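You operate a simulated robot arm through the tools that you are given. There is no shell and no other tool. Be economical: measure what you need, move in short steps, check, and stop when the job is done.

You are at the controls of a simulated robot arm. One attempt, no reset.

Task
Take the red padlock off and start the line up.
Fine: Padlock onto the short grey shelf; power on, air lever on, red stop reset; start the belt by the button box.

Only the result counts: the job must be done as asked and must still hold three seconds after the hand-in. Knocking over, shifting, dropping, spilling or breaking anything else fails it.

Robot
A 6-joint arm with a two-finger parallel gripper on a trunk, on a base that drives. Base frame: it is fixed to the floor where the robot stands at the start and does not move with it; the origin is under the middle of the robot, x ahead of it, y to its left, z up. Readings come in mm, rad, newtons and seconds.
With the tool pointing down near the work surface it reaches from about 320 to 700 mm from the robot's upright axis, wherever it stands. Its first joint turns from -2.897 to 2.897 rad. Places, roughly: lever with blue ball [500, 0, 900]; red knob marked power [500, -200, 1400]; top of short grey shelf [500, -100, 700]. Payload 4.1 kg.
The tool frame sits at the grasp point between the pads (the TCP): z along the fingers, y along the line on which they close. The tips reach 23 mm beyond it. Largest opening 94 mm; finger width 38, thickness 10; the body of the gripper, 54 by 96 mm, starts 39 mm behind the TCP.
Orientation is that of the tool frame in the base frame, as [roll, pitch, yaw] about the fixed x, y, z axes, in that order (R = Rz(yaw) Ry(pitch) Rx(roll)). With the fingers straight down and closing along the base's y, the tool's x points along the base's -x, its y along +y and its z along -z.

Tools
- The arm moves only by the tool send_rows. Its argument "rows" is a list of rows, each an object (a shift or turn left out is 0, a gripper value left out holds the last) with "slide": the shift along the tool's x, y, z in mm, a list of three; "dr": the turn, a rotation vector about the tool's x, y, z in degrees, a list of three; "gripper": the gripper command, from -1 (fully open) to 1 (shut), values between in proportion. In form: [{"slide": [dx, dy, dz], "dr": [ax, ay, az], "gripper": gripper}, ...]. A call has 1 to 8 rows; each row is the pose to reach, as a shift and turn from the pose commanded when the call began, along the tool's axes at that moment. Rows are played at 5 a second. More than 50 mm and 0.15 rad between two rows, or a gripper value outside its range, and nothing of the call is played. A pose out of reach is approached as far as the arm can. The call stops where the force on the tool passes 40 N (or 10 N more than at its start, if that is more) or the arm is blocked; 0.2 s more then pass. Each finger travels about 45 mm/s and halts on what it meets, pressing with about 31 N; the grip force reading is that of the motor and also rises with nothing between the fingers. The clock runs only during rows and for 0.2 s after the last one: add rows that repeat a pose to give the fingers time. It gives the time, the measured TCP pose, the force on the tool (base axes), the opening and the grip force at its end, in the units of the frame above (readings bear some noise), with the torque about the TCP (base axes, N m) and any sound that the robot's microphone picked up.
- Cameras (640 x 400 px; columns grow to the right, rows downward): "scene" is now at [16.1, 114.9, 1499.2]; the picture's right is [-0.48, -0.88, 0.00], its down [-0.48, 0.26, -0.84] and it looks along [0.74, -0.40, -0.55] (base axes); focal length 293 px, centre (320, 200). "wrist" rides on the gripper at [86, 16, -74] in the tool frame; the picture's right is [-0.18, 0.98, 0.00], its down [-0.58, -0.11, -0.81] and it looks along [-0.79, -0.15, 0.59] (tool axes); focal length 243 px, centre (320, 200). There is no depth. A picture from a camera that has moved, and an enlarged one, comes with that camera's place and axes in the base frame and with its lens. The place of the scene camera against the robot may be out by one fixed shift of up to 12 mm in any direction.
- snapshot(camera): a new picture of that camera. The clock stands still meanwhile.
- raise_lower(by): slides the trunk up (or, below 0, down) by that many mm; the arm and the scene camera ride with it, the base frame stays. It gives what a move gives, with no picture.
- drive_base(legs): drives the robot by 1 to 6 legs, each [ahead, turn to the left] in mm and rad, along the robot's own axes; the way and the turn of a leg run together, so that a leg with both is an arc; at most 1500 mm and 3.142 rad a leg. The arm and the cameras ride along, it lands a little off, and it stops where it bumps. It gives what a move gives.
- turn_head(pan, tilt): turns the head with the scene camera to pan (to the left, within 2.705 rad either way) and tilt (down, from -0.506 to 1.204), counted from straight ahead of the robot. It gives what a move gives.
- zoom(camera, box): a new picture of the part [left, top, right, bottom] of that camera's present view, enlarged. The clock stands still meanwhile.
- close_job(): hands the job in; it is judged then, once.

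Go step by step. Nothing tells you exact positions but the pictures and the camera data: compare them with the known pose of the tool, close in by small moves and look again before you grip or let go. The budget is 120 turns and 90 pictures, counting those below and the enlarged ones. Unless the task says otherwise, let go and move clear before handing in, and close with one line.

The tools are called after "Request:" as name(argument=value, ...) on one line, values as JSON. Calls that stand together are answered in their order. send_rows: Moves the arm, as the interface text tells. Its arguments: {"type":"object","properties":{"rows":{"type":"array"}},"required":["rows"]} The other tools are called the same way: raise_lower (by) slides the trunk up or down; drive_base (legs) drives the base; turn_head (pan, tilt) turns the head that bears the scene camera; snapshot (camera) takes a picture; zoom (camera, box) takes an enlarged picture of a part of a camera's view; close_job () hands the job in.

At the start:

```text
time_s: 0.0
tcp_pos: [404.4, -145.4, 999.4]
tcp_rot: [-3.141, 0.0, -3.14]
wrist_force: [-0.1, -0.3, -0.1]
ft_torque: [-0.01, 0.03, -0.02]
grip_width: 94.0
grasp_force: 0.1
trunk travel left (down, up): [-450.0, 140.0]
robot x, y, heading: [3.2, 3.8, -0.001]
head pan, tilt: [-0.496, 0.578]
```

scene: 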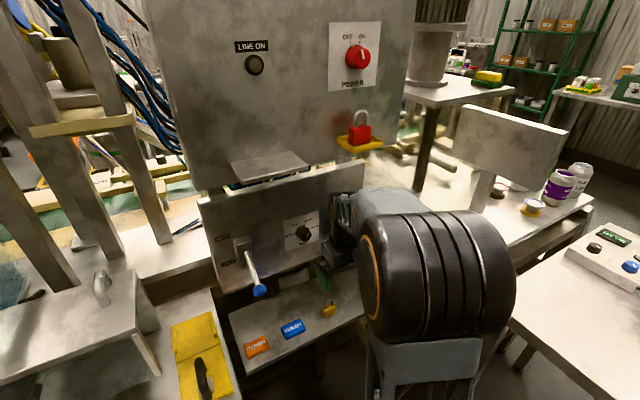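
wrist: 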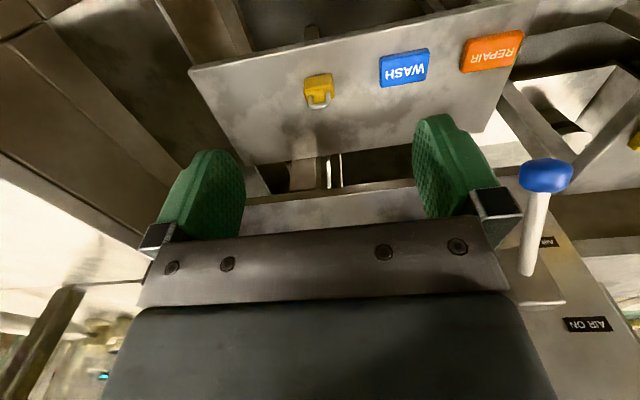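

I see a cabinet with the power knob, a red padlock on a yellow hasp, an air lever, and a button box to the right. I'll look closer at each before moving.

Request:
zoom(camera="scene", box=[220, 10, 420, 160])

Request:
zoom(camera="scene", box=[190, 170, 370, 370])

Request:
zoom(camera="scene", box=[440, 80, 640, 360])

```text
2.67 times, centred on (320, 85) of scene
camera zoom: at [16.1, 114.9, 1499.2], right [-0.48, -0.88, 0.0], down [-0.48, 0.26, -0.84], along [0.74, -0.4, -0.55], focal length 780 px, centre (320, 507)
```

zoom: 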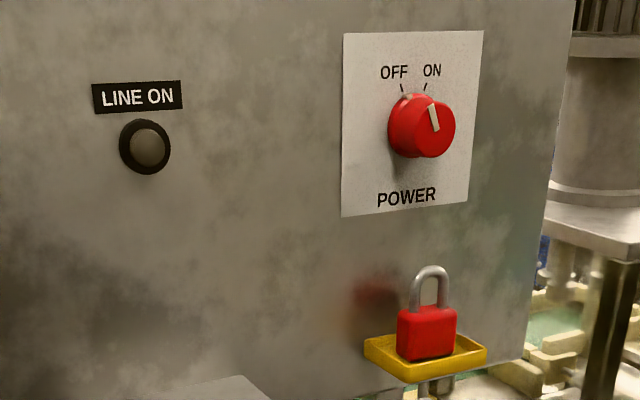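

```text
2.00 times, centred on (280, 270) of scene
camera zoom: at [16.1, 114.9, 1499.2], right [-0.48, -0.88, 0.0], down [-0.48, 0.26, -0.84], along [0.74, -0.4, -0.55], focal length 585 px, centre (400, 60)
```

zoom: 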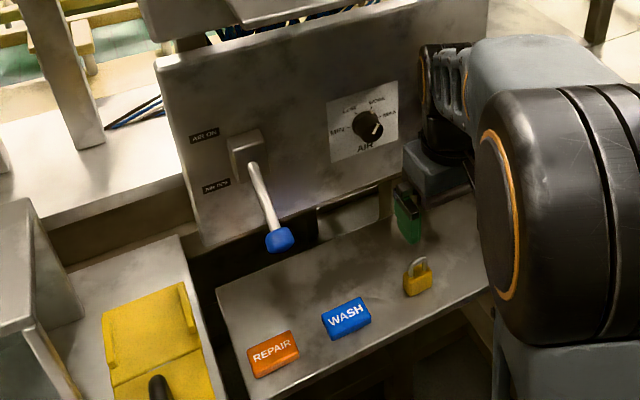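

```text
1.43 times, centred on (540, 220) of scene
camera zoom: at [16.1, 114.9, 1499.2], right [-0.48, -0.88, 0.0], down [-0.48, 0.26, -0.84], along [0.74, -0.4, -0.55], focal length 418 px, centre (6, 171)
```

zoom: 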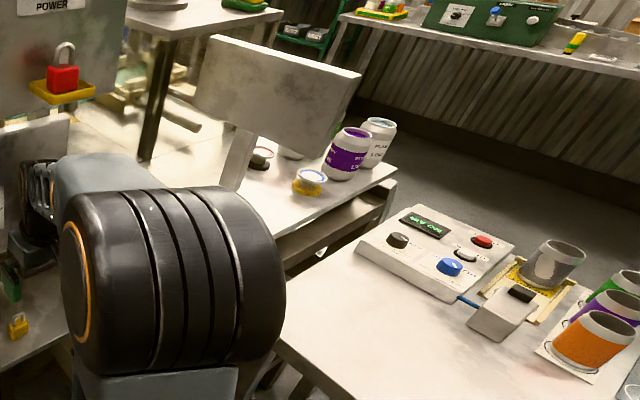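

The short shelf holds loose REPAIR/WASH tags and a yellow padlock. I haven't found the red stop or the button box yet, so I'll look around.

Request:
turn_head(pan=0.5, tilt=0.6)

Request:
snapshot(camera="scene")

Request:
turn_head(pan=-1.3, tilt=0.6)

Request:
snapshot(camera="scene")

```text
time_s: 1.3
tcp_pos: [404.3, -145.1, 999.8]
tcp_rot: [-3.141, 0.0, -3.141]
wrist_force: [-0.9, -0.4, -0.6]
ft_torque: [0.01, -0.04, -0.05]
grip_width: 94.0
grasp_force: 0.0
trunk travel left (down, up): [-450.0, 140.0]
robot x, y, heading: [-2.9, 2.9, 0.005]
head pan, tilt: [0.499, 0.6]
```

```text
84 pictures are left
camera scene: at [15.4, 199.5, 1497.1], right [0.48, -0.88, 0.0], down [-0.5, -0.27, -0.83], along [0.72, 0.39, -0.56], focal length 293 px, centre (320, 200)
```

scene: 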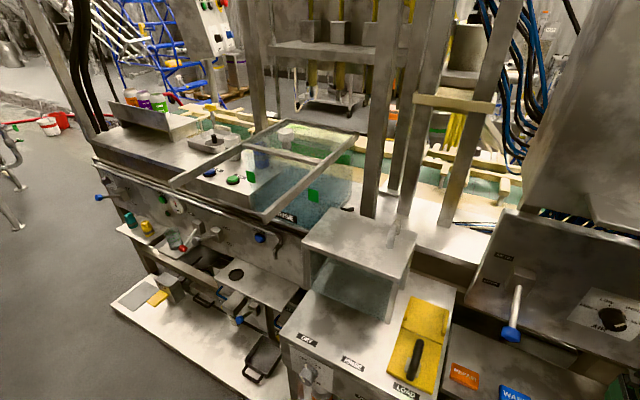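

```text
time_s: 3.1
tcp_pos: [404.2, -146.1, 1000.4]
tcp_rot: [3.141, -0.001, -3.14]
wrist_force: [-0.4, -0.4, -0.2]
ft_torque: [0.01, 0.03, 0.02]
grip_width: 94.0
grasp_force: 0.1
trunk travel left (down, up): [-450.0, 140.0]
robot x, y, heading: [0.4, 0.8, -0.001]
head pan, tilt: [-1.3, 0.6]
```

```text
83 pictures are left
camera scene: at [-38.6, 72.1, 1497.1], right [-0.96, -0.27, 0.0], down [-0.15, 0.54, -0.83], along [0.22, -0.8, -0.56], focal length 293 px, centre (320, 200)
```

scene: 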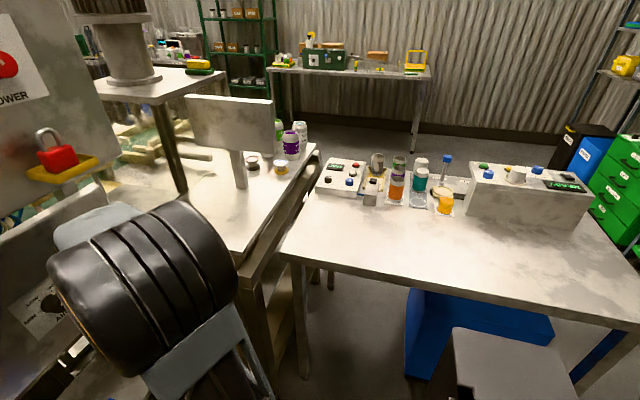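

There are more candidates: a panel high on the left, and small fittings on the left machine. I'll zoom in on those.

Request:
turn_head(pan=0.6, tilt=0.1)

Request:
snapshot(camera="scene")

Request:
turn_head(pan=0.9, tilt=0.6)

Request:
zoom(camera="scene", box=[200, 100, 640, 375])

```text
time_s: 4.9
tcp_pos: [403.5, -144.6, 999.7]
tcp_rot: [3.142, -0.002, -3.14]
wrist_force: [-0.2, -0.2, 0.2]
ft_torque: [0.01, -0.01, 0.02]
grip_width: 94.0
grasp_force: 0.2
trunk travel left (down, up): [-450.0, 140.0]
robot x, y, heading: [2.8, 2.2, 0.0]
head pan, tilt: [0.6, 0.099]
```

```text
82 pictures are left
camera scene: at [13.7, 209.2, 1543.3], right [0.56, -0.83, 0.0], down [-0.08, -0.06, -0.99], along [0.82, 0.56, -0.1], focal length 293 px, centre (320, 200)
```

scene: 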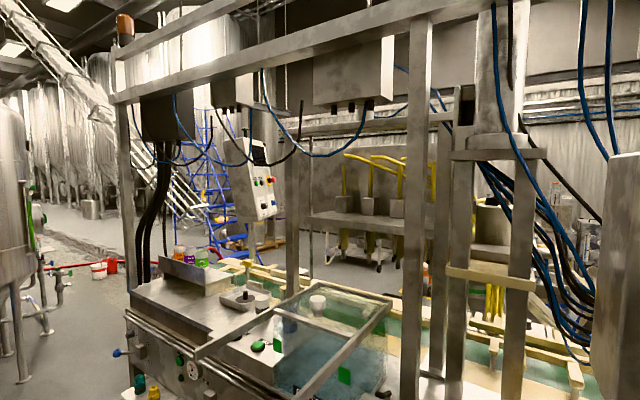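

```text
time_s: 5.9
tcp_pos: [403.2, -145.9, 999.8]
tcp_rot: [3.141, 0.0, -3.14]
wrist_force: [-0.5, -0.4, -0.2]
ft_torque: [0.01, 0.0, -0.01]
grip_width: 94.1
grasp_force: 0.0
trunk travel left (down, up): [-450.0, 140.0]
robot x, y, heading: [2.2, 5.1, -0.0]
head pan, tilt: [0.901, 0.6]
```

```text
1.45 times, centred on (420, 238) of scene
camera zoom: at [-7.3, 226.5, 1497.2], right [0.78, -0.62, 0.0], down [-0.35, -0.44, -0.83], along [0.51, 0.65, -0.56], focal length 426 px, centre (174, 146)
```

zoom: 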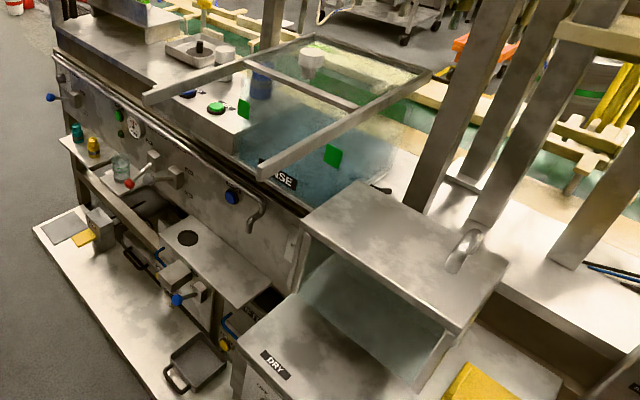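

Request:
turn_head(pan=0.6, tilt=0.1)

Request:
zoom(camera="scene", box=[180, 120, 340, 220])

Request:
turn_head(pan=-1.3, tilt=0.6)

Request:
zoom(camera="scene", box=[300, 130, 620, 250])

Request:
turn_head(pan=-0.6, tilt=1.1)

Request:
snapshot(camera="scene")

```text
time_s: 6.8
tcp_pos: [404.5, -145.7, 999.4]
tcp_rot: [-3.141, 0.0, -3.14]
wrist_force: [0.6, -0.2, -0.1]
ft_torque: [-0.01, 0.01, -0.02]
grip_width: 93.8
grasp_force: 0.2
trunk travel left (down, up): [-450.0, 140.0]
robot x, y, heading: [-1.8, -3.2, -0.001]
head pan, tilt: [0.6, 0.099]
```

```text
4.00 times, centred on (260, 170) of scene
camera zoom: at [13.7, 209.3, 1543.2], right [0.57, -0.82, 0.0], down [-0.08, -0.06, -0.99], along [0.82, 0.56, -0.1], focal length 1170 px, centre (560, 320)
```

zoom: 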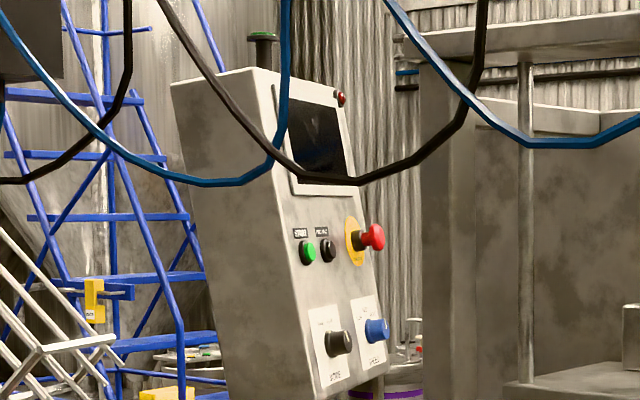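

```text
time_s: 8.7
tcp_pos: [403.2, -146.2, 999.8]
tcp_rot: [-3.141, 0.0, -3.14]
wrist_force: [0.2, -0.1, -0.1]
ft_torque: [-0.01, -0.02, -0.03]
grip_width: 93.8
grasp_force: 0.3
trunk travel left (down, up): [-450.0, 140.0]
robot x, y, heading: [-0.9, 2.8, -0.001]
head pan, tilt: [-1.3, 0.6]
```

```text
2.00 times, centred on (460, 190) of scene
camera zoom: at [-38.6, 72.1, 1497.1], right [-0.96, -0.27, 0.0], down [-0.15, 0.54, -0.83], along [0.22, -0.8, -0.56], focal length 585 px, centre (40, 220)
```

zoom: 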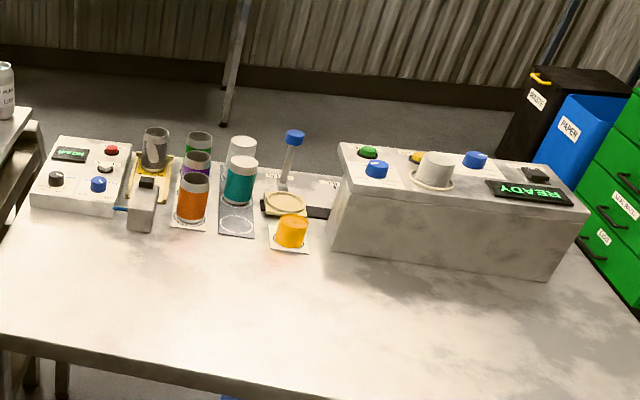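

```text
time_s: 9.7
tcp_pos: [403.3, -145.5, 1000.0]
tcp_rot: [3.141, 0.0, -3.141]
wrist_force: [0.6, 0.1, -0.6]
ft_torque: [0.01, -0.01, -0.02]
grip_width: 93.8
grasp_force: 0.0
trunk travel left (down, up): [-450.0, 140.0]
robot x, y, heading: [0.0, 3.7, 0.003]
head pan, tilt: [-0.6, 1.1]
```

```text
78 pictures are left
camera scene: at [-10.1, 121.5, 1458.5], right [-0.57, -0.82, 0.0], down [-0.73, 0.5, -0.45], along [0.37, -0.26, -0.89], focal length 293 px, centre (320, 200)
```

scene: 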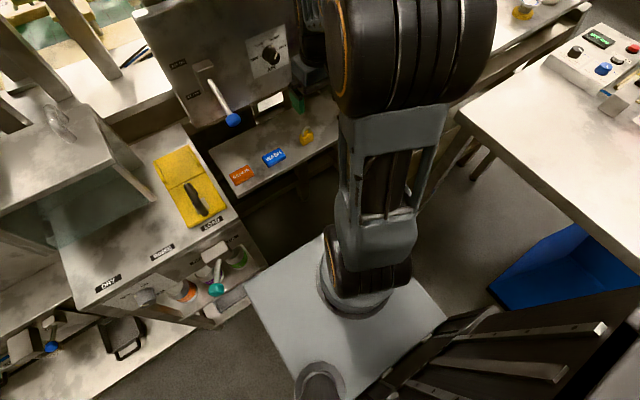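

A panel hangs on the left with a green START button and a red mushroom stop. I'll check straight ahead for another button box and look at the rest of the room.

Request:
turn_head(pan=-0.3, tilt=0.0)

Request:
snapshot(camera="scene")

Request:
turn_head(pan=1.9, tilt=0.4)

Request:
snapshot(camera="scene")

Request:
turn_head(pan=-2.4, tilt=0.4)

Request:
snapshot(camera="scene")

```text
time_s: 11.1
tcp_pos: [404.1, -145.2, 1000.0]
tcp_rot: [3.142, 0.0, -3.14]
wrist_force: [-0.9, -0.2, 0.9]
ft_torque: [0.01, -0.03, 0.01]
grip_width: 93.9
grasp_force: 0.0
trunk travel left (down, up): [-450.0, 140.0]
robot x, y, heading: [2.3, -1.5, 0.001]
head pan, tilt: [-0.3, 0.0]
```

```text
77 pictures are left
camera scene: at [23.8, 130.6, 1552.3], right [-0.3, -0.96, 0.0], down [0.0, 0.0, -1.0], along [0.96, -0.3, 0.0], focal length 293 px, centre (320, 200)
```

scene: 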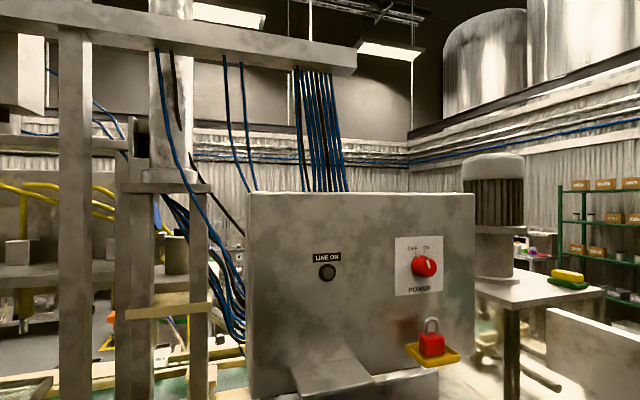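

```text
time_s: 13.1
tcp_pos: [404.4, -146.3, 999.8]
tcp_rot: [-3.141, -0.001, -3.141]
wrist_force: [-0.9, 0.8, 0.1]
ft_torque: [0.0, -0.03, 0.0]
grip_width: 94.1
grasp_force: 0.0
trunk travel left (down, up): [-450.0, 140.0]
robot x, y, heading: [0.3, 0.6, -0.003]
head pan, tilt: [1.901, 0.4]
```

```text
76 pictures are left
camera scene: at [-92.2, 244.9, 1515.4], right [0.95, 0.32, 0.0], down [0.13, -0.37, -0.92], along [-0.3, 0.87, -0.39], focal length 293 px, centre (320, 200)
```

scene: 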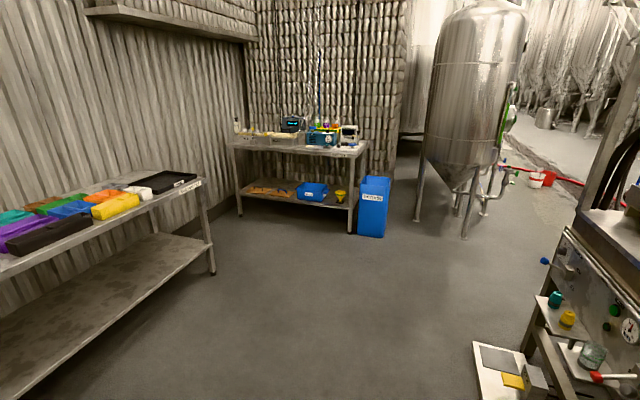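

```text
time_s: 16.6
tcp_pos: [402.7, -146.9, 998.8]
tcp_rot: [3.141, -0.001, -3.141]
wrist_force: [-0.6, -0.3, 0.1]
ft_torque: [0.02, 0.04, -0.05]
grip_width: 93.9
grasp_force: 0.1
trunk travel left (down, up): [-450.0, 140.0]
robot x, y, heading: [0.6, 4.0, 0.001]
head pan, tilt: [-2.4, 0.4]
```

```text
75 pictures are left
camera scene: at [-130.5, 94.6, 1515.3], right [-0.68, 0.74, 0.0], down [0.29, 0.26, -0.92], along [-0.68, -0.62, -0.39], focal length 293 px, centre (320, 200)
```

scene: 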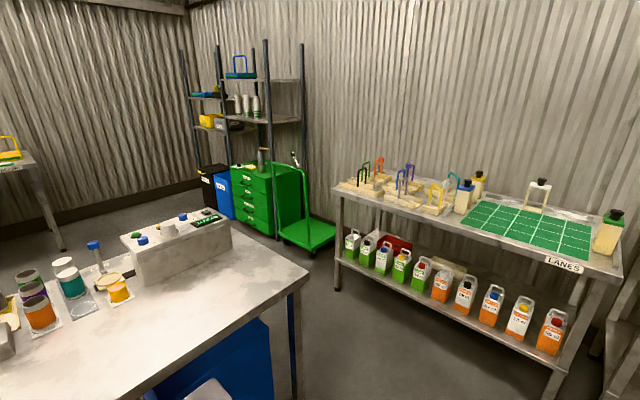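

The hanging panel on the left is the button box with START and the red stop. First comes the padlock, so I'll look at it and the shelf in detail.

Request:
turn_head(pan=-0.6, tilt=0.45)

Request:
zoom(camera="scene", box=[330, 120, 430, 190])

Request:
snapshot(camera="scene")

```text
time_s: 18.4
tcp_pos: [403.3, -146.5, 999.6]
tcp_rot: [3.141, 0.0, -3.138]
wrist_force: [-0.2, 0.2, 0.4]
ft_torque: [0.01, 0.01, -0.02]
grip_width: 94.4
grasp_force: 0.1
trunk travel left (down, up): [-450.0, 140.0]
robot x, y, heading: [1.7, 2.2, 0.002]
head pan, tilt: [-0.6, 0.45]
```

```text
5.71 times, centred on (380, 155) of scene
camera zoom: at [13.6, 105.3, 1510.7], right [-0.57, -0.82, 0.0], down [-0.36, 0.25, -0.9], along [0.74, -0.51, -0.44], focal length 1672 px, centre (-23, 457)
```

zoom: 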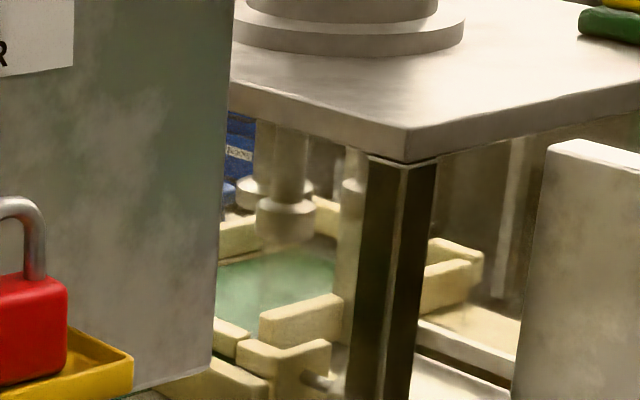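

```text
73 pictures are left
camera scene: at [13.6, 105.3, 1510.7], right [-0.57, -0.82, 0.0], down [-0.36, 0.25, -0.9], along [0.74, -0.51, -0.44], focal length 293 px, centre (320, 200)
```

scene: 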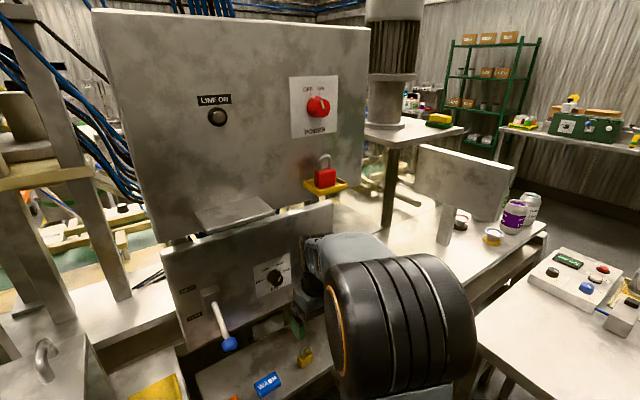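

Request:
zoom(camera="scene", box=[285, 65, 365, 215])

Request:
zoom(camera="scene", box=[170, 250, 340, 400])

```text
2.67 times, centred on (325, 140) of scene
camera zoom: at [13.6, 105.3, 1510.7], right [-0.57, -0.82, 0.0], down [-0.36, 0.25, -0.9], along [0.74, -0.51, -0.44], focal length 780 px, centre (307, 360)
```

zoom: 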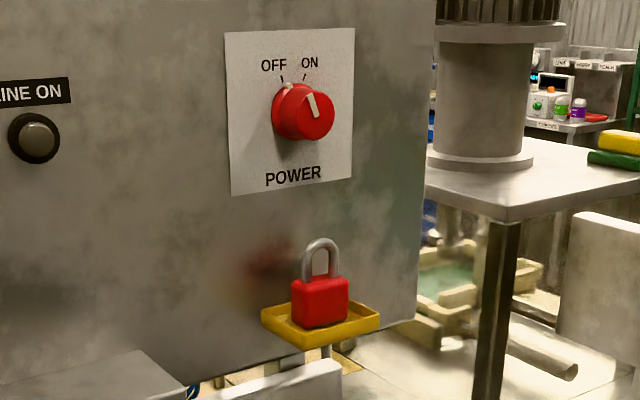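

```text
2.67 times, centred on (255, 325) of scene
camera zoom: at [13.6, 105.3, 1510.7], right [-0.57, -0.82, 0.0], down [-0.36, 0.25, -0.9], along [0.74, -0.51, -0.44], focal length 780 px, centre (493, -133)
```

zoom: 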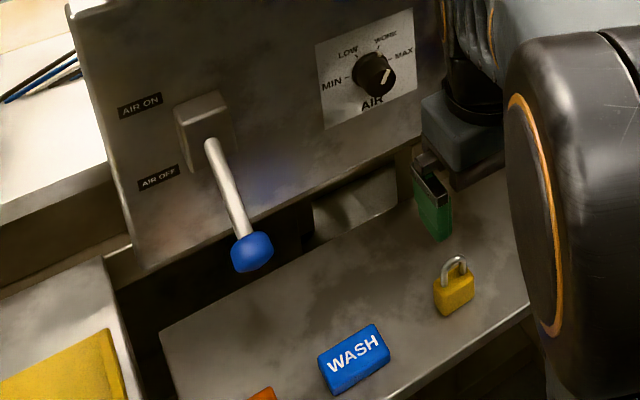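

The red padlock sits upright in a shallow yellow tray, so I'll lift it with a horizontal hand, camera on top. First I roll the hand 180° in place.

Request:
send_rows(rows=[{"dr": [0, 0, 8.5]}, {"dr": [0, 0, 17]}, {"dr": [0, 0, 25.5]}, {"dr": [0, 0, 34]}, {"dr": [0, 0, 42.5]}, {"dr": [0, 0, 51]}, {"dr": [0, 0, 59.5]}, {"dr": [0, 0, 68]}])

Request:
send_rows(rows=[{"dr": [0, 0, 8.5]}, {"dr": [0, 0, 17]}, {"dr": [0, 0, 25.5]}, {"dr": [0, 0, 34]}, {"dr": [0, 0, 42.5]}, {"dr": [0, 0, 51]}, {"dr": [0, 0, 59.5]}, {"dr": [0, 0, 68]}])

Request:
send_rows(rows=[{"dr": [0, 0, 8.5]}, {"dr": [0, 0, 17]}, {"dr": [0, 0, 25.5]}, {"dr": [0, 0, 34]}, {"dr": [0, 0, 39]}, {"dr": [0, 0, 44]}])

```text
time_s: 20.2
tcp_pos: [403.4, -145.5, 999.1]
tcp_rot: [-3.141, 0.0, 1.953]
wrist_force: [-0.8, 0.4, 0.5]
ft_torque: [-0.03, -0.03, 0.04]
grip_width: 93.9
grasp_force: 0.0
trunk travel left (down, up): [-450.0, 140.0]
robot x, y, heading: [-2.7, 6.7, -0.004]
head pan, tilt: [-0.6, 0.45]
```

```text
time_s: 22.0
tcp_pos: [403.4, -145.1, 999.8]
tcp_rot: [3.141, -0.001, 0.765]
wrist_force: [-0.1, -0.4, 0.2]
ft_torque: [-0.01, -0.01, -0.02]
grip_width: 94.0
grasp_force: 0.0
trunk travel left (down, up): [-450.0, 140.0]
robot x, y, heading: [1.4, 1.8, -0.001]
head pan, tilt: [-0.6, 0.45]
```

```text
time_s: 23.4
tcp_pos: [404.1, -145.3, 1000.5]
tcp_rot: [3.14, -0.001, -0.003]
wrist_force: [-0.4, 0.9, -0.1]
ft_torque: [-0.01, 0.01, -0.01]
grip_width: 93.9
grasp_force: 0.0
trunk travel left (down, up): [-450.0, 140.0]
robot x, y, heading: [-2.4, -0.2, -0.002]
head pan, tilt: [-0.6, 0.45]
```

Request:
send_rows(rows=[{"dr": [0, 8.5, 0], "slide": [-10, 0, 0]}, {"dr": [0, 17, 0], "slide": [-20, 0, 0]}, {"dr": [0, 25.5, 0], "slide": [-20, 0, 0]}, {"dr": [0, 34, 0], "slide": [-20, 0, 0]}, {"dr": [0, 42.5, 0], "slide": [-20, 0, 0]}, {"dr": [0, 51, 0], "slide": [-20, 0, 0]}, {"dr": [0, 59.5, 0], "slide": [-20, 0, 0]}, {"dr": [0, 68, 0], "slide": [-20, 0, 0]}])

Request:
send_rows(rows=[{"dr": [0, 8.5, 0]}, {"dr": [0, 17, 0]}, {"dr": [0, 22, 0]}, {"dr": [0, 22, 0]}])

Request:
snapshot(camera="scene")

```text
time_s: 25.2
tcp_pos: [408.3, -169.0, 1007.5]
tcp_rot: [-3.142, -1.186, 0.001]
wrist_force: [-0.4, 0.8, 0.3]
ft_torque: [0.01, 0.01, 0.02]
grip_width: 94.2
grasp_force: 0.1
out of reach, approached as far as the arm can: row 7, 8
trunk travel left (down, up): [-450.0, 140.0]
robot x, y, heading: [-1.2, 1.4, -0.003]
head pan, tilt: [-0.6, 0.45]
```

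```text
time_s: 26.2
tcp_pos: [418.9, -178.5, 1006.4]
tcp_rot: [0.406, -1.57, 2.736]
wrist_force: [-0.2, -0.6, -0.3]
ft_torque: [0.0, 0.02, 0.04]
grip_width: 93.8
grasp_force: 0.0
out of reach, approached as far as the arm can: row 1, 2, 3, 4
trunk travel left (down, up): [-450.0, 140.0]
robot x, y, heading: [-0.6, 2.4, 0.002]
head pan, tilt: [-0.6, 0.45]
```

```text
70 pictures are left
camera scene: at [13.6, 105.3, 1510.7], right [-0.56, -0.83, 0.0], down [-0.36, 0.25, -0.9], along [0.74, -0.51, -0.44], focal length 293 px, centre (320, 200)
```

scene: 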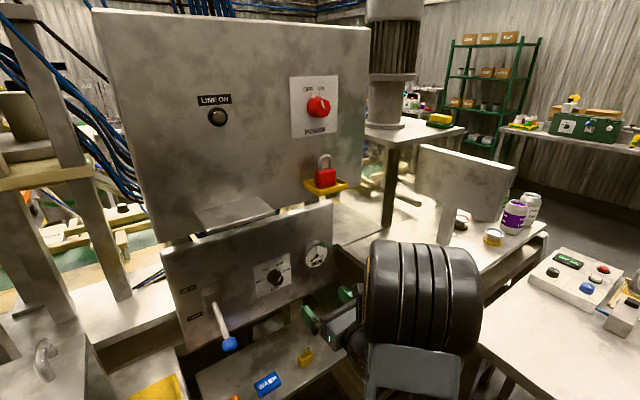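

The hand needs more forward reach to point level, so I'll back the base up a little and raise the trunk.

Request:
drive_base(legs=[[-130, 0]])

Request:
raise_lower(by=140)

Request:
snapshot(camera="scene")

Request:
snapshot(camera="wrist")

```text
time_s: 27.5
tcp_pos: [287.3, -178.6, 1007.1]
tcp_rot: [-2.375, -1.57, -0.764]
wrist_force: [0.6, -0.4, -0.2]
ft_torque: [0.03, 0.0, 0.01]
grip_width: 93.9
grasp_force: 0.1
trunk travel left (down, up): [-450.0, 140.0]
robot x, y, heading: [-128.9, 0.1, 0.001]
head pan, tilt: [-0.6, 0.45]
```

```text
time_s: 29.1
tcp_pos: [287.7, -179.8, 1147.3]
tcp_rot: [2.367, -1.569, 0.776]
wrist_force: [-1.2, 0.3, -0.4]
ft_torque: [0.0, -0.02, 0.01]
grip_width: 94.0
grasp_force: 0.0
trunk travel left (down, up): [-590.0, 0.0]
robot x, y, heading: [-128.5, 2.1, 0.003]
head pan, tilt: [-0.6, 0.45]
```

```text
69 pictures are left
camera scene: at [-116.7, 105.3, 1650.6], right [-0.56, -0.83, 0.0], down [-0.36, 0.25, -0.9], along [0.74, -0.51, -0.44], focal length 293 px, centre (320, 200)
```

scene: 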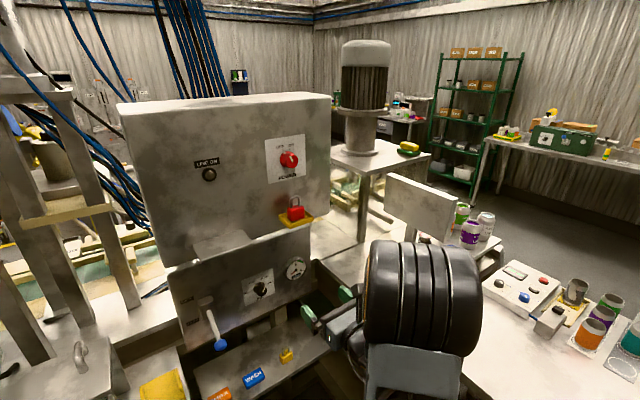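

```text
68 pictures are left
camera wrist: at [213.0, -195.8, 1231.9], right [0.0, -0.98, -0.18], down [-0.81, 0.11, -0.58], along [0.59, 0.15, -0.79], focal length 243 px, centre (320, 200)
```

wrist: 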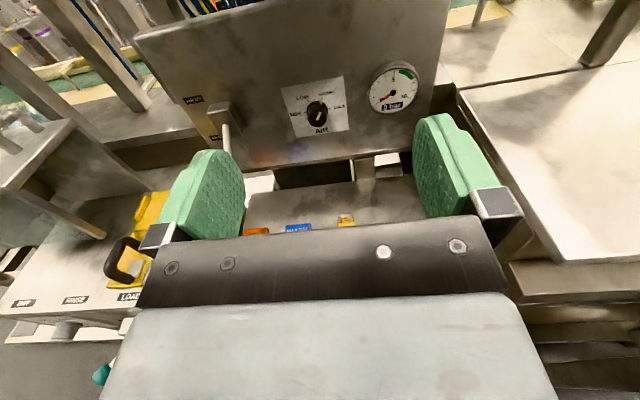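

Request:
zoom(camera="scene", box=[250, 120, 340, 250])

Request:
zoom(camera="scene", box=[160, 270, 340, 400])

```text
3.08 times, centred on (295, 185) of scene
camera zoom: at [-116.7, 105.3, 1650.6], right [-0.56, -0.83, 0.0], down [-0.36, 0.25, -0.9], along [0.74, -0.51, -0.44], focal length 900 px, centre (397, 246)
```

zoom: 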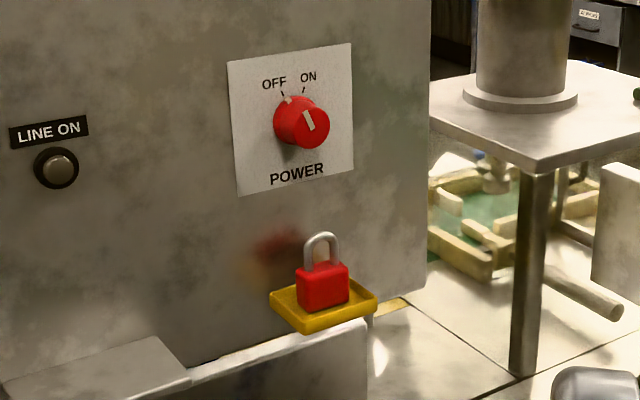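

```text
3.08 times, centred on (250, 335) of scene
camera zoom: at [-116.7, 105.3, 1650.6], right [-0.56, -0.83, 0.0], down [-0.36, 0.25, -0.9], along [0.74, -0.51, -0.44], focal length 900 px, centre (535, -215)
```

zoom: 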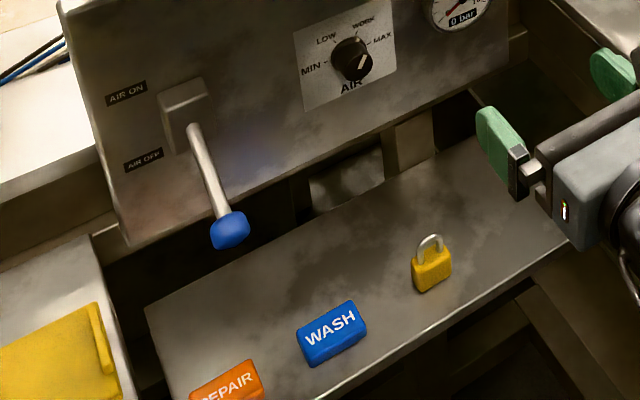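

Triangulated positions: knob face about (477,-220,1427), cabinet face x≈510, padlock body about (473,-222,1287). I'll raise the hand in front of the padlock and look again.

Request:
send_rows(rows=[{"slide": [40, 10, 0]}, {"slide": [80, 20, 10]}, {"slide": [120, 30, 30]}, {"slide": [150, 42, 60]}, {"slide": [150, 42, 60]}])

Request:
snapshot(camera="wrist")

Request:
snapshot(camera="scene")

```text
time_s: 30.4
tcp_pos: [349.2, -221.0, 1296.9]
tcp_rot: [-1.243, -1.57, -1.895]
wrist_force: [-0.8, 0.2, 0.0]
ft_torque: [-0.01, 0.01, 0.01]
grip_width: 94.1
grasp_force: 0.0
trunk travel left (down, up): [-590.0, 0.0]
robot x, y, heading: [-126.8, 2.1, 0.001]
head pan, tilt: [-0.6, 0.45]
```

```text
65 pictures are left
camera wrist: at [273.5, -238.1, 1381.6], right [0.0, -0.98, -0.18], down [-0.81, 0.11, -0.58], along [0.59, 0.15, -0.79], focal length 243 px, centre (320, 200)
```

wrist: 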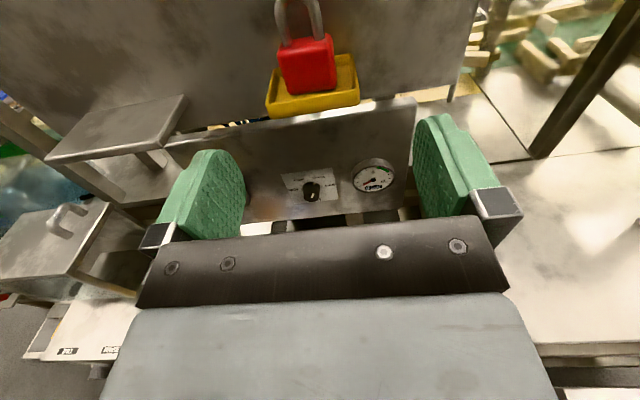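

```text
64 pictures are left
camera scene: at [-116.7, 105.2, 1650.7], right [-0.56, -0.83, 0.0], down [-0.36, 0.25, -0.9], along [0.74, -0.51, -0.44], focal length 293 px, centre (320, 200)
```

scene: 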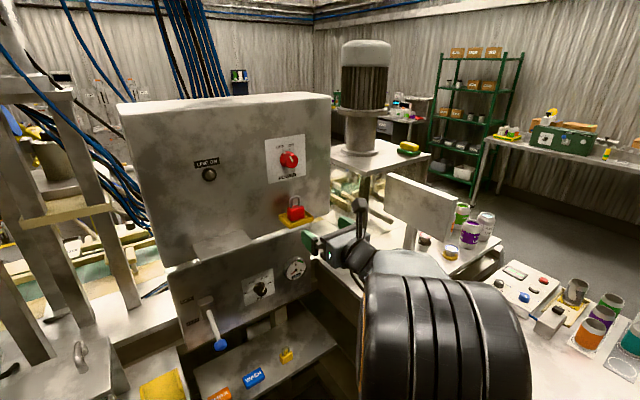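

Request:
send_rows(rows=[{"slide": [8, -4, 25]}, {"slide": [10, -8, 50]}, {"slide": [10, -8, 50]}])

Request:
snapshot(camera="wrist")

```text
time_s: 31.1
tcp_pos: [399.0, -211.8, 1306.6]
tcp_rot: [-0.91, -1.571, -2.23]
wrist_force: [-0.6, 0.0, 0.0]
ft_torque: [-0.01, -0.03, 0.04]
grip_width: 93.9
grasp_force: 0.1
trunk travel left (down, up): [-590.0, 0.0]
robot x, y, heading: [-130.0, 2.9, -0.001]
head pan, tilt: [-0.6, 0.45]
```

```text
63 pictures are left
camera wrist: at [322.8, -229.1, 1391.9], right [0.0, -0.98, -0.18], down [-0.81, 0.11, -0.58], along [0.59, 0.15, -0.79], focal length 243 px, centre (320, 200)
```

wrist: 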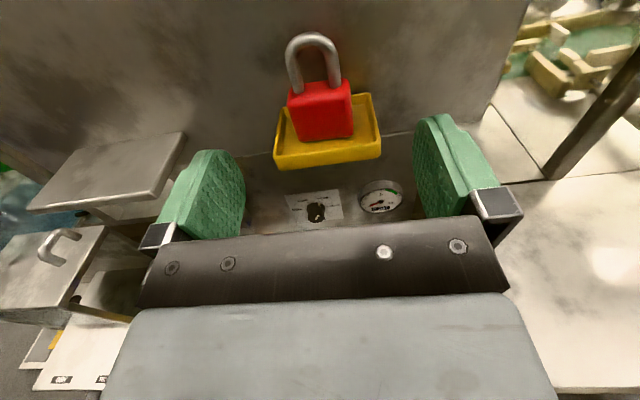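

The wrist views put the padlock's front face at about (464,-213,1297). I'll slide the open fingers around it and close.

Request:
send_rows(rows=[{"slide": [0, 0, 25]}, {"slide": [0, 0, 50]}, {"slide": [0, 1, 68]}, {"slide": [0, 1, 68]}])

Request:
snapshot(camera="wrist")

```text
time_s: 32.1
tcp_pos: [465.3, -213.8, 1306.3]
tcp_rot: [0.313, -1.57, 2.829]
wrist_force: [-1.1, -0.2, 0.8]
ft_torque: [0.01, -0.01, 0.02]
grip_width: 93.9
grasp_force: 0.2
trunk travel left (down, up): [-590.0, 0.0]
robot x, y, heading: [-131.5, 4.2, 0.005]
head pan, tilt: [-0.6, 0.45]
```

```text
62 pictures are left
camera wrist: at [390.6, -231.0, 1391.9], right [0.0, -0.98, -0.18], down [-0.81, 0.11, -0.58], along [0.59, 0.15, -0.79], focal length 243 px, centre (320, 200)
```

wrist: 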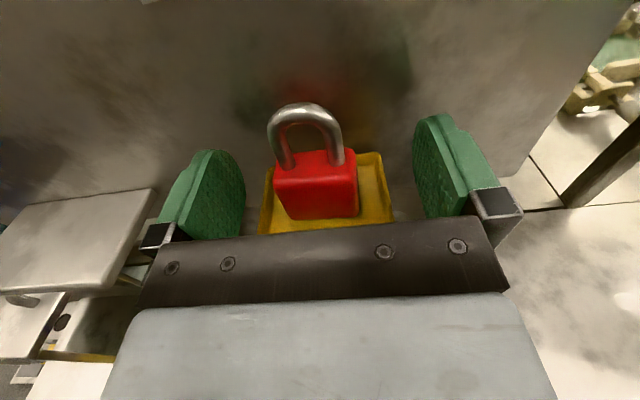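

Request:
send_rows(rows=[{"slide": [0, 0, 4], "gripper": -1}, {"slide": [0, 0, 4], "gripper": 1}, {"slide": [0, 0, 4], "gripper": 1}, {"slide": [0, 0, 4], "gripper": 1}, {"slide": [0, 0, 4], "gripper": 1}, {"slide": [0, 0, 4], "gripper": 1}])

Request:
send_rows(rows=[{"slide": [10, 0, 0]}, {"slide": [25, 0, 0]}, {"slide": [25, 0, 0]}])

Request:
snapshot(camera="wrist")

```text
time_s: 33.5
tcp_pos: [469.8, -213.4, 1306.6]
tcp_rot: [0.798, -1.57, 2.346]
wrist_force: [0.3, 1.0, 0.1]
ft_torque: [0.03, -0.03, -0.01]
grip_width: 41.5
grasp_force: 30.5
trunk travel left (down, up): [-590.0, 0.0]
robot x, y, heading: [-128.7, 5.0, -0.002]
head pan, tilt: [-0.6, 0.45]
```

```text
time_s: 34.4
tcp_pos: [469.9, -214.2, 1331.7]
tcp_rot: [2.093, -1.569, 1.053]
wrist_force: [0.1, 0.6, -0.1]
ft_torque: [0.04, 0.01, -0.03]
grip_width: 41.5
grasp_force: 31.5
trunk travel left (down, up): [-590.0, 0.0]
robot x, y, heading: [-130.2, 0.0, 0.004]
head pan, tilt: [-0.6, 0.45]
```

```text
61 pictures are left
camera wrist: at [395.1, -230.7, 1417.0], right [0.0, -0.98, -0.18], down [-0.81, 0.11, -0.58], along [0.59, 0.15, -0.79], focal length 243 px, centre (320, 200)
```

wrist: 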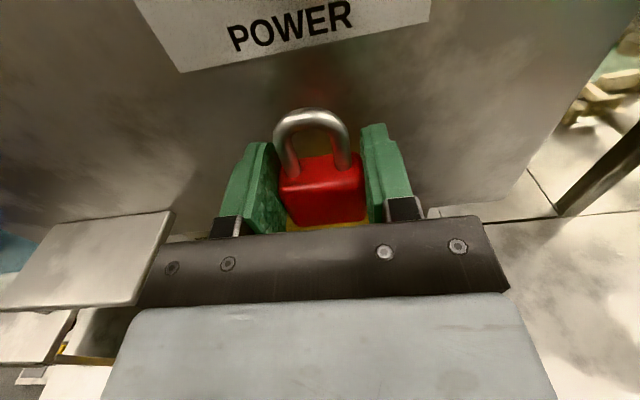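

The padlock is out of the tray. I'll back away, then lower the trunk towards the shelf, aiming at the free area right of the yellow padlock.

Request:
send_rows(rows=[{"slide": [10, 0, -10]}, {"slide": [10, 0, -50]}, {"slide": [10, 10, -90]}, {"slide": [0, 30, -120]}, {"slide": [-10, 45, -120]}, {"slide": [-10, 45, -120]}])

Request:
raise_lower(by=-440)

Request:
snapshot(camera="wrist")

Request:
snapshot(camera="scene")

```text
time_s: 35.8
tcp_pos: [351.6, -257.9, 1320.3]
tcp_rot: [-2.421, -1.57, -0.719]
wrist_force: [0.8, 0.3, -1.4]
ft_torque: [0.01, 0.02, -0.01]
grip_width: 41.4
grasp_force: 30.8
trunk travel left (down, up): [-590.0, 0.0]
robot x, y, heading: [-130.2, 5.2, 0.002]
head pan, tilt: [-0.6, 0.45]
```

```text
refused: -440 is not a number from -400 to 400
```

```text
60 pictures are left
camera wrist: at [275.2, -275.5, 1407.0], right [0.0, -0.98, -0.18], down [-0.81, 0.11, -0.58], along [0.59, 0.15, -0.79], focal length 243 px, centre (320, 200)
```

wrist: 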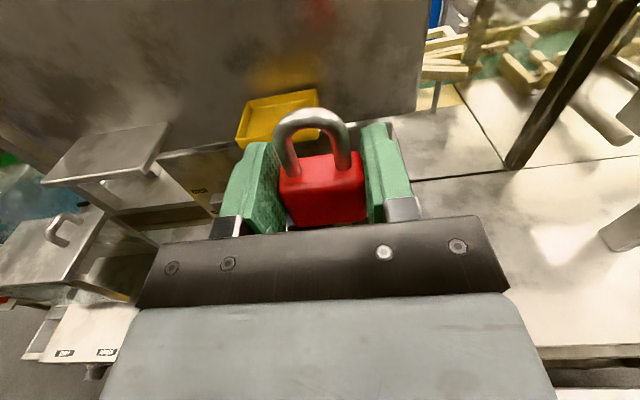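

```text
59 pictures are left
camera scene: at [-116.6, 105.3, 1650.7], right [-0.56, -0.83, 0.0], down [-0.36, 0.25, -0.9], along [0.74, -0.51, -0.44], focal length 293 px, centre (320, 200)
```

scene: 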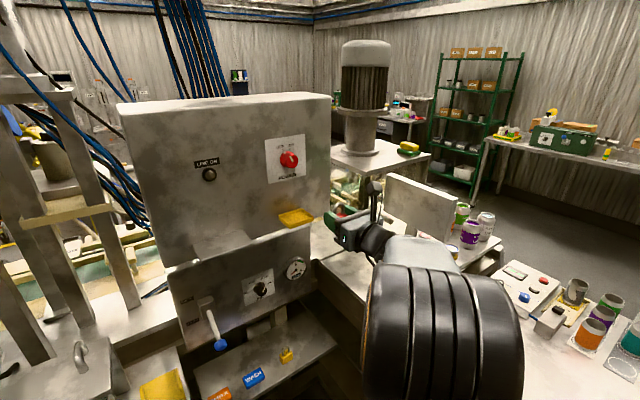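

Request:
raise_lower(by=-400)

Request:
snapshot(camera="wrist")

Request:
snapshot(camera="scene")

```text
time_s: 39.6
tcp_pos: [349.8, -258.9, 920.9]
tcp_rot: [2.205, -1.57, 0.939]
wrist_force: [0.4, -0.3, -1.6]
ft_torque: [-0.03, 0.0, -0.03]
grip_width: 41.5
grasp_force: 31.8
trunk travel left (down, up): [-190.0, 400.0]
robot x, y, heading: [-130.8, 1.2, 0.006]
head pan, tilt: [-0.6, 0.45]
```

```text
58 pictures are left
camera wrist: at [275.4, -275.5, 1007.0], right [0.0, -0.98, -0.18], down [-0.81, 0.11, -0.58], along [0.59, 0.15, -0.79], focal length 243 px, centre (320, 200)
```

wrist: 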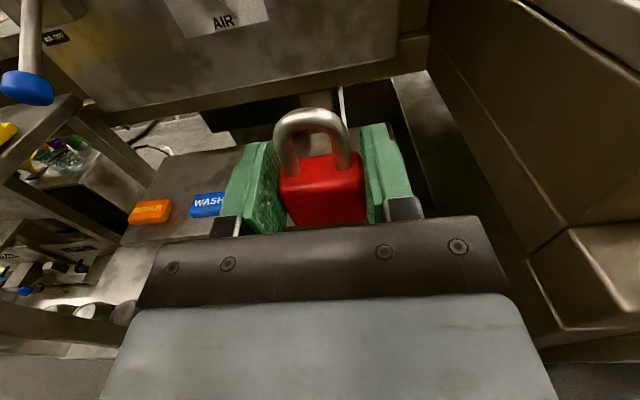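

```text
57 pictures are left
camera scene: at [-116.6, 105.2, 1250.7], right [-0.56, -0.83, 0.0], down [-0.36, 0.25, -0.9], along [0.74, -0.51, -0.44], focal length 293 px, centre (320, 200)
```

scene: 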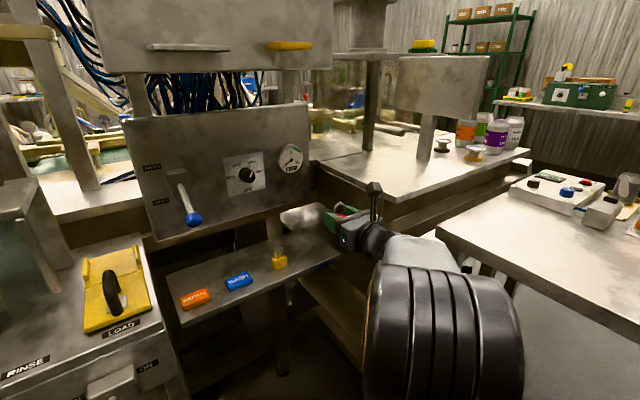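

Shelf top is about z 715–725, with the yellow padlock near y −165. I'll lower further, then move in over the shelf at y≈−258.

Request:
raise_lower(by=-130)

Request:
send_rows(rows=[{"slide": [0, 0, 30]}, {"slide": [0, 0, 65]}, {"slide": [0, 0, 100]}, {"slide": [0, 0, 100]}])

Request:
snapshot(camera="wrist")

Request:
zoom(camera="scene", box=[200, 80, 440, 230])

```text
time_s: 41.2
tcp_pos: [350.9, -258.5, 791.3]
tcp_rot: [1.238, -1.571, 1.906]
wrist_force: [0.6, -0.6, -1.8]
ft_torque: [0.01, 0.0, 0.01]
grip_width: 41.3
grasp_force: 30.3
trunk travel left (down, up): [-60.0, 530.0]
robot x, y, heading: [-133.1, 1.5, -0.002]
head pan, tilt: [-0.6, 0.45]
```

```text
time_s: 42.2
tcp_pos: [450.0, -257.6, 791.5]
tcp_rot: [-1.647, -1.571, -1.492]
wrist_force: [-0.5, 0.2, -0.5]
ft_torque: [-0.01, 0.01, 0.02]
grip_width: 41.9
grasp_force: 31.0
trunk travel left (down, up): [-60.0, 530.0]
robot x, y, heading: [-131.4, -0.7, -0.0]
head pan, tilt: [-0.6, 0.45]
```

```text
56 pictures are left
camera wrist: at [375.6, -273.9, 876.1], right [0.0, -0.98, -0.18], down [-0.81, 0.11, -0.58], along [0.59, 0.15, -0.79], focal length 243 px, centre (320, 200)
```

wrist: 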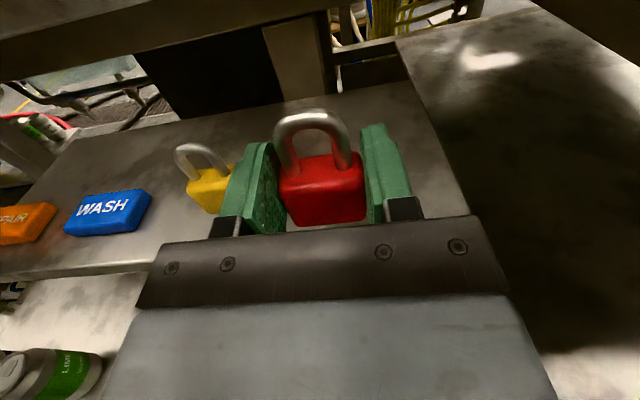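

```text
2.67 times, centred on (320, 155) of scene
camera zoom: at [-116.7, 105.2, 1120.7], right [-0.56, -0.83, 0.0], down [-0.36, 0.25, -0.9], along [0.74, -0.51, -0.44], focal length 780 px, centre (320, 320)
```

zoom: 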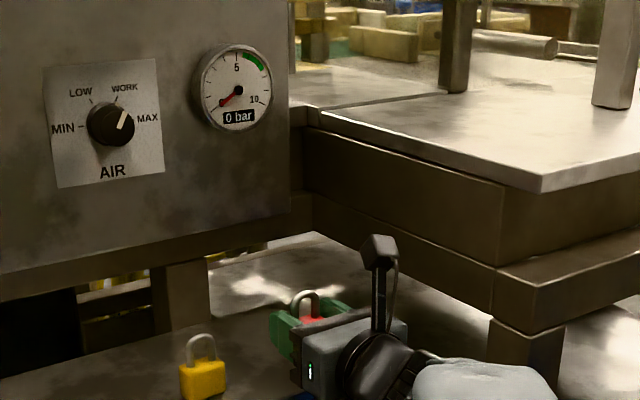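

Request:
send_rows(rows=[{"slide": [0, 0, 30]}, {"slide": [0, 0, 62]}, {"slide": [-10, 0, 62]}, {"slide": [-20, 0, 62]}, {"slide": [-25, 0, 62]}, {"slide": [-25, 0, 62]}])

Request:
snapshot(camera="wrist")

```text
time_s: 43.6
tcp_pos: [513.0, -257.1, 768.1]
tcp_rot: [0.252, -1.569, 2.891]
wrist_force: [3.4, -0.8, 4.7]
ft_torque: [0.06, 0.23, 0.05]
grip_width: 41.7
grasp_force: 31.3
trunk travel left (down, up): [-60.0, 530.0]
robot x, y, heading: [-130.0, -0.2, -0.001]
head pan, tilt: [-0.6, 0.45]
```

```text
54 pictures are left
camera wrist: at [437.4, -274.7, 853.2], right [0.0, -0.98, -0.18], down [-0.81, 0.11, -0.58], along [0.59, 0.15, -0.79], focal length 243 px, centre (320, 200)
```

wrist: 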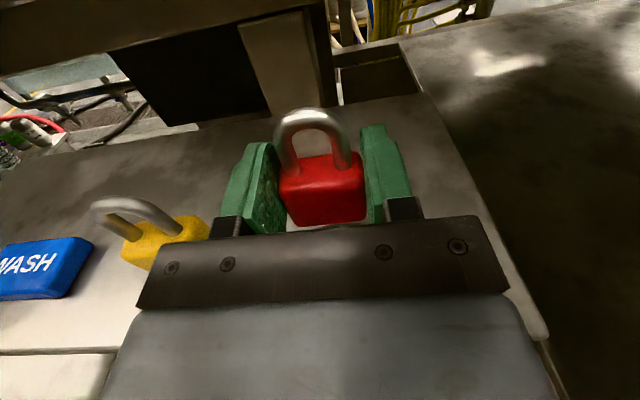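

Request:
send_rows(rows=[{"slide": [-2, 0, 0]}, {"slide": [-2, 0, 0]}])

Request:
zoom(camera="scene", box=[240, 160, 400, 260])

```text
time_s: 44.2
tcp_pos: [513.1, -258.2, 767.9]
tcp_rot: [0.318, -1.564, 2.828]
wrist_force: [11.7, -3.8, 20.2]
ft_torque: [0.16, 0.75, 0.07]
grip_width: 41.6
grasp_force: 31.3
trunk travel left (down, up): [-60.0, 530.0]
robot x, y, heading: [-128.4, -0.7, 0.001]
head pan, tilt: [-0.6, 0.45]
```

```text
4.00 times, centred on (320, 210) of scene
camera zoom: at [-117.1, 105.5, 1120.9], right [-0.56, -0.83, 0.0], down [-0.36, 0.25, -0.9], along [0.74, -0.51, -0.43], focal length 1170 px, centre (320, 160)
```

zoom: 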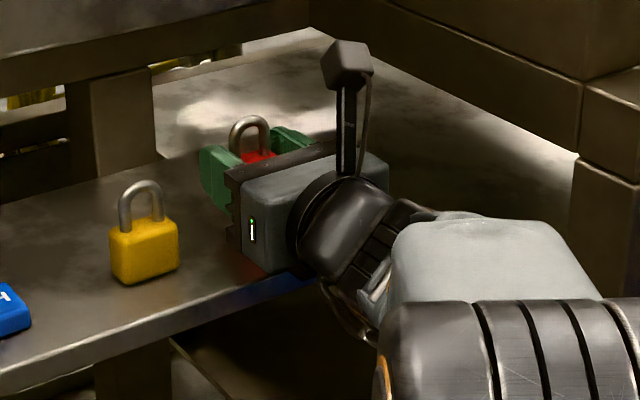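

The contact is about 53 mm behind the TCP, so it's the hand resting on the shelf's front edge rather than the padlock. I'll lift and pull back until the hand body is off the shelf, then lower again.

Request:
send_rows(rows=[{"slide": [8, 0, 0]}, {"slide": [15, 0, 0]}, {"slide": [15, 0, -30]}, {"slide": [0, 0, -30]}, {"slide": [-8, 0, -30]}, {"slide": [-8, 0, -30]}])

```text
time_s: 45.6
tcp_pos: [481.7, -258.2, 758.0]
tcp_rot: [-0.765, -1.57, -2.373]
wrist_force: [-0.4, -0.2, -0.8]
ft_torque: [0.01, -0.01, 0.01]
grip_width: 41.4
grasp_force: 31.5
trunk travel left (down, up): [-60.0, 530.0]
robot x, y, heading: [-130.6, 1.6, -0.002]
head pan, tilt: [-0.6, 0.45]
```

Request:
send_rows(rows=[{"slide": [-4, 0, 0]}, {"slide": [-8, 0, 0]}, {"slide": [-8, 0, 0]}])

Request:
zoom(camera="scene", box=[240, 160, 400, 260])

```text
time_s: 46.4
tcp_pos: [482.9, -258.4, 751.1]
tcp_rot: [0.321, -1.566, 2.824]
wrist_force: [4.6, -1.3, 14.1]
ft_torque: [0.07, -0.06, 0.0]
grip_width: 41.4
grasp_force: 30.9
trunk travel left (down, up): [-60.0, 530.0]
robot x, y, heading: [-130.9, 0.5, -0.001]
head pan, tilt: [-0.6, 0.45]
```

```text
4.00 times, centred on (320, 210) of scene
camera zoom: at [-117.3, 105.5, 1120.9], right [-0.56, -0.83, 0.0], down [-0.36, 0.25, -0.9], along [0.74, -0.51, -0.43], focal length 1170 px, centre (320, 160)
```

zoom: 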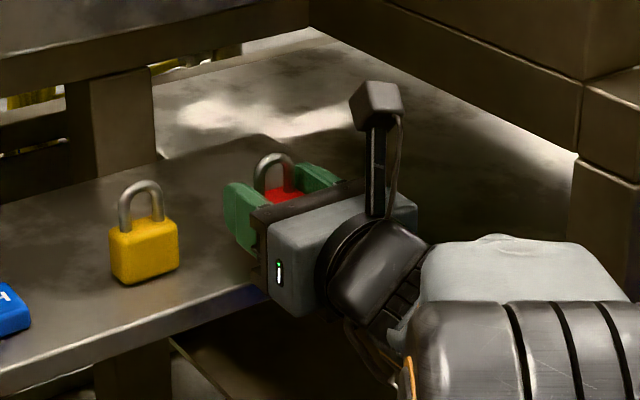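

The contact now lies at the TCP, so the padlock is on the shelf (z≈723). I'll ease off, open, and back out.

Request:
send_rows(rows=[{"slide": [1, 0, 0], "gripper": 1}, {"slide": [1, 0, 0], "gripper": -0.4}, {"slide": [1, 0, 0], "gripper": -0.4}, {"slide": [1, 0, 0], "gripper": -0.4}])

Request:
snapshot(camera="wrist")

```text
time_s: 47.4
tcp_pos: [482.6, -258.5, 750.0]
tcp_rot: [-2.855, -1.57, -0.285]
wrist_force: [0.3, 0.5, 0.1]
ft_torque: [0.02, 0.01, 0.02]
grip_width: 65.8
grasp_force: 0.1
trunk travel left (down, up): [-60.0, 530.0]
robot x, y, heading: [-128.9, 1.6, 0.005]
head pan, tilt: [-0.6, 0.45]
```

```text
51 pictures are left
camera wrist: at [407.5, -275.3, 834.8], right [0.0, -0.98, -0.18], down [-0.81, 0.11, -0.58], along [0.59, 0.15, -0.79], focal length 243 px, centre (320, 200)
```

wrist: 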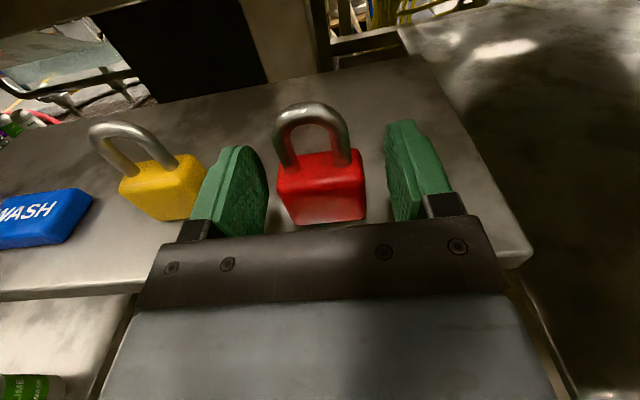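

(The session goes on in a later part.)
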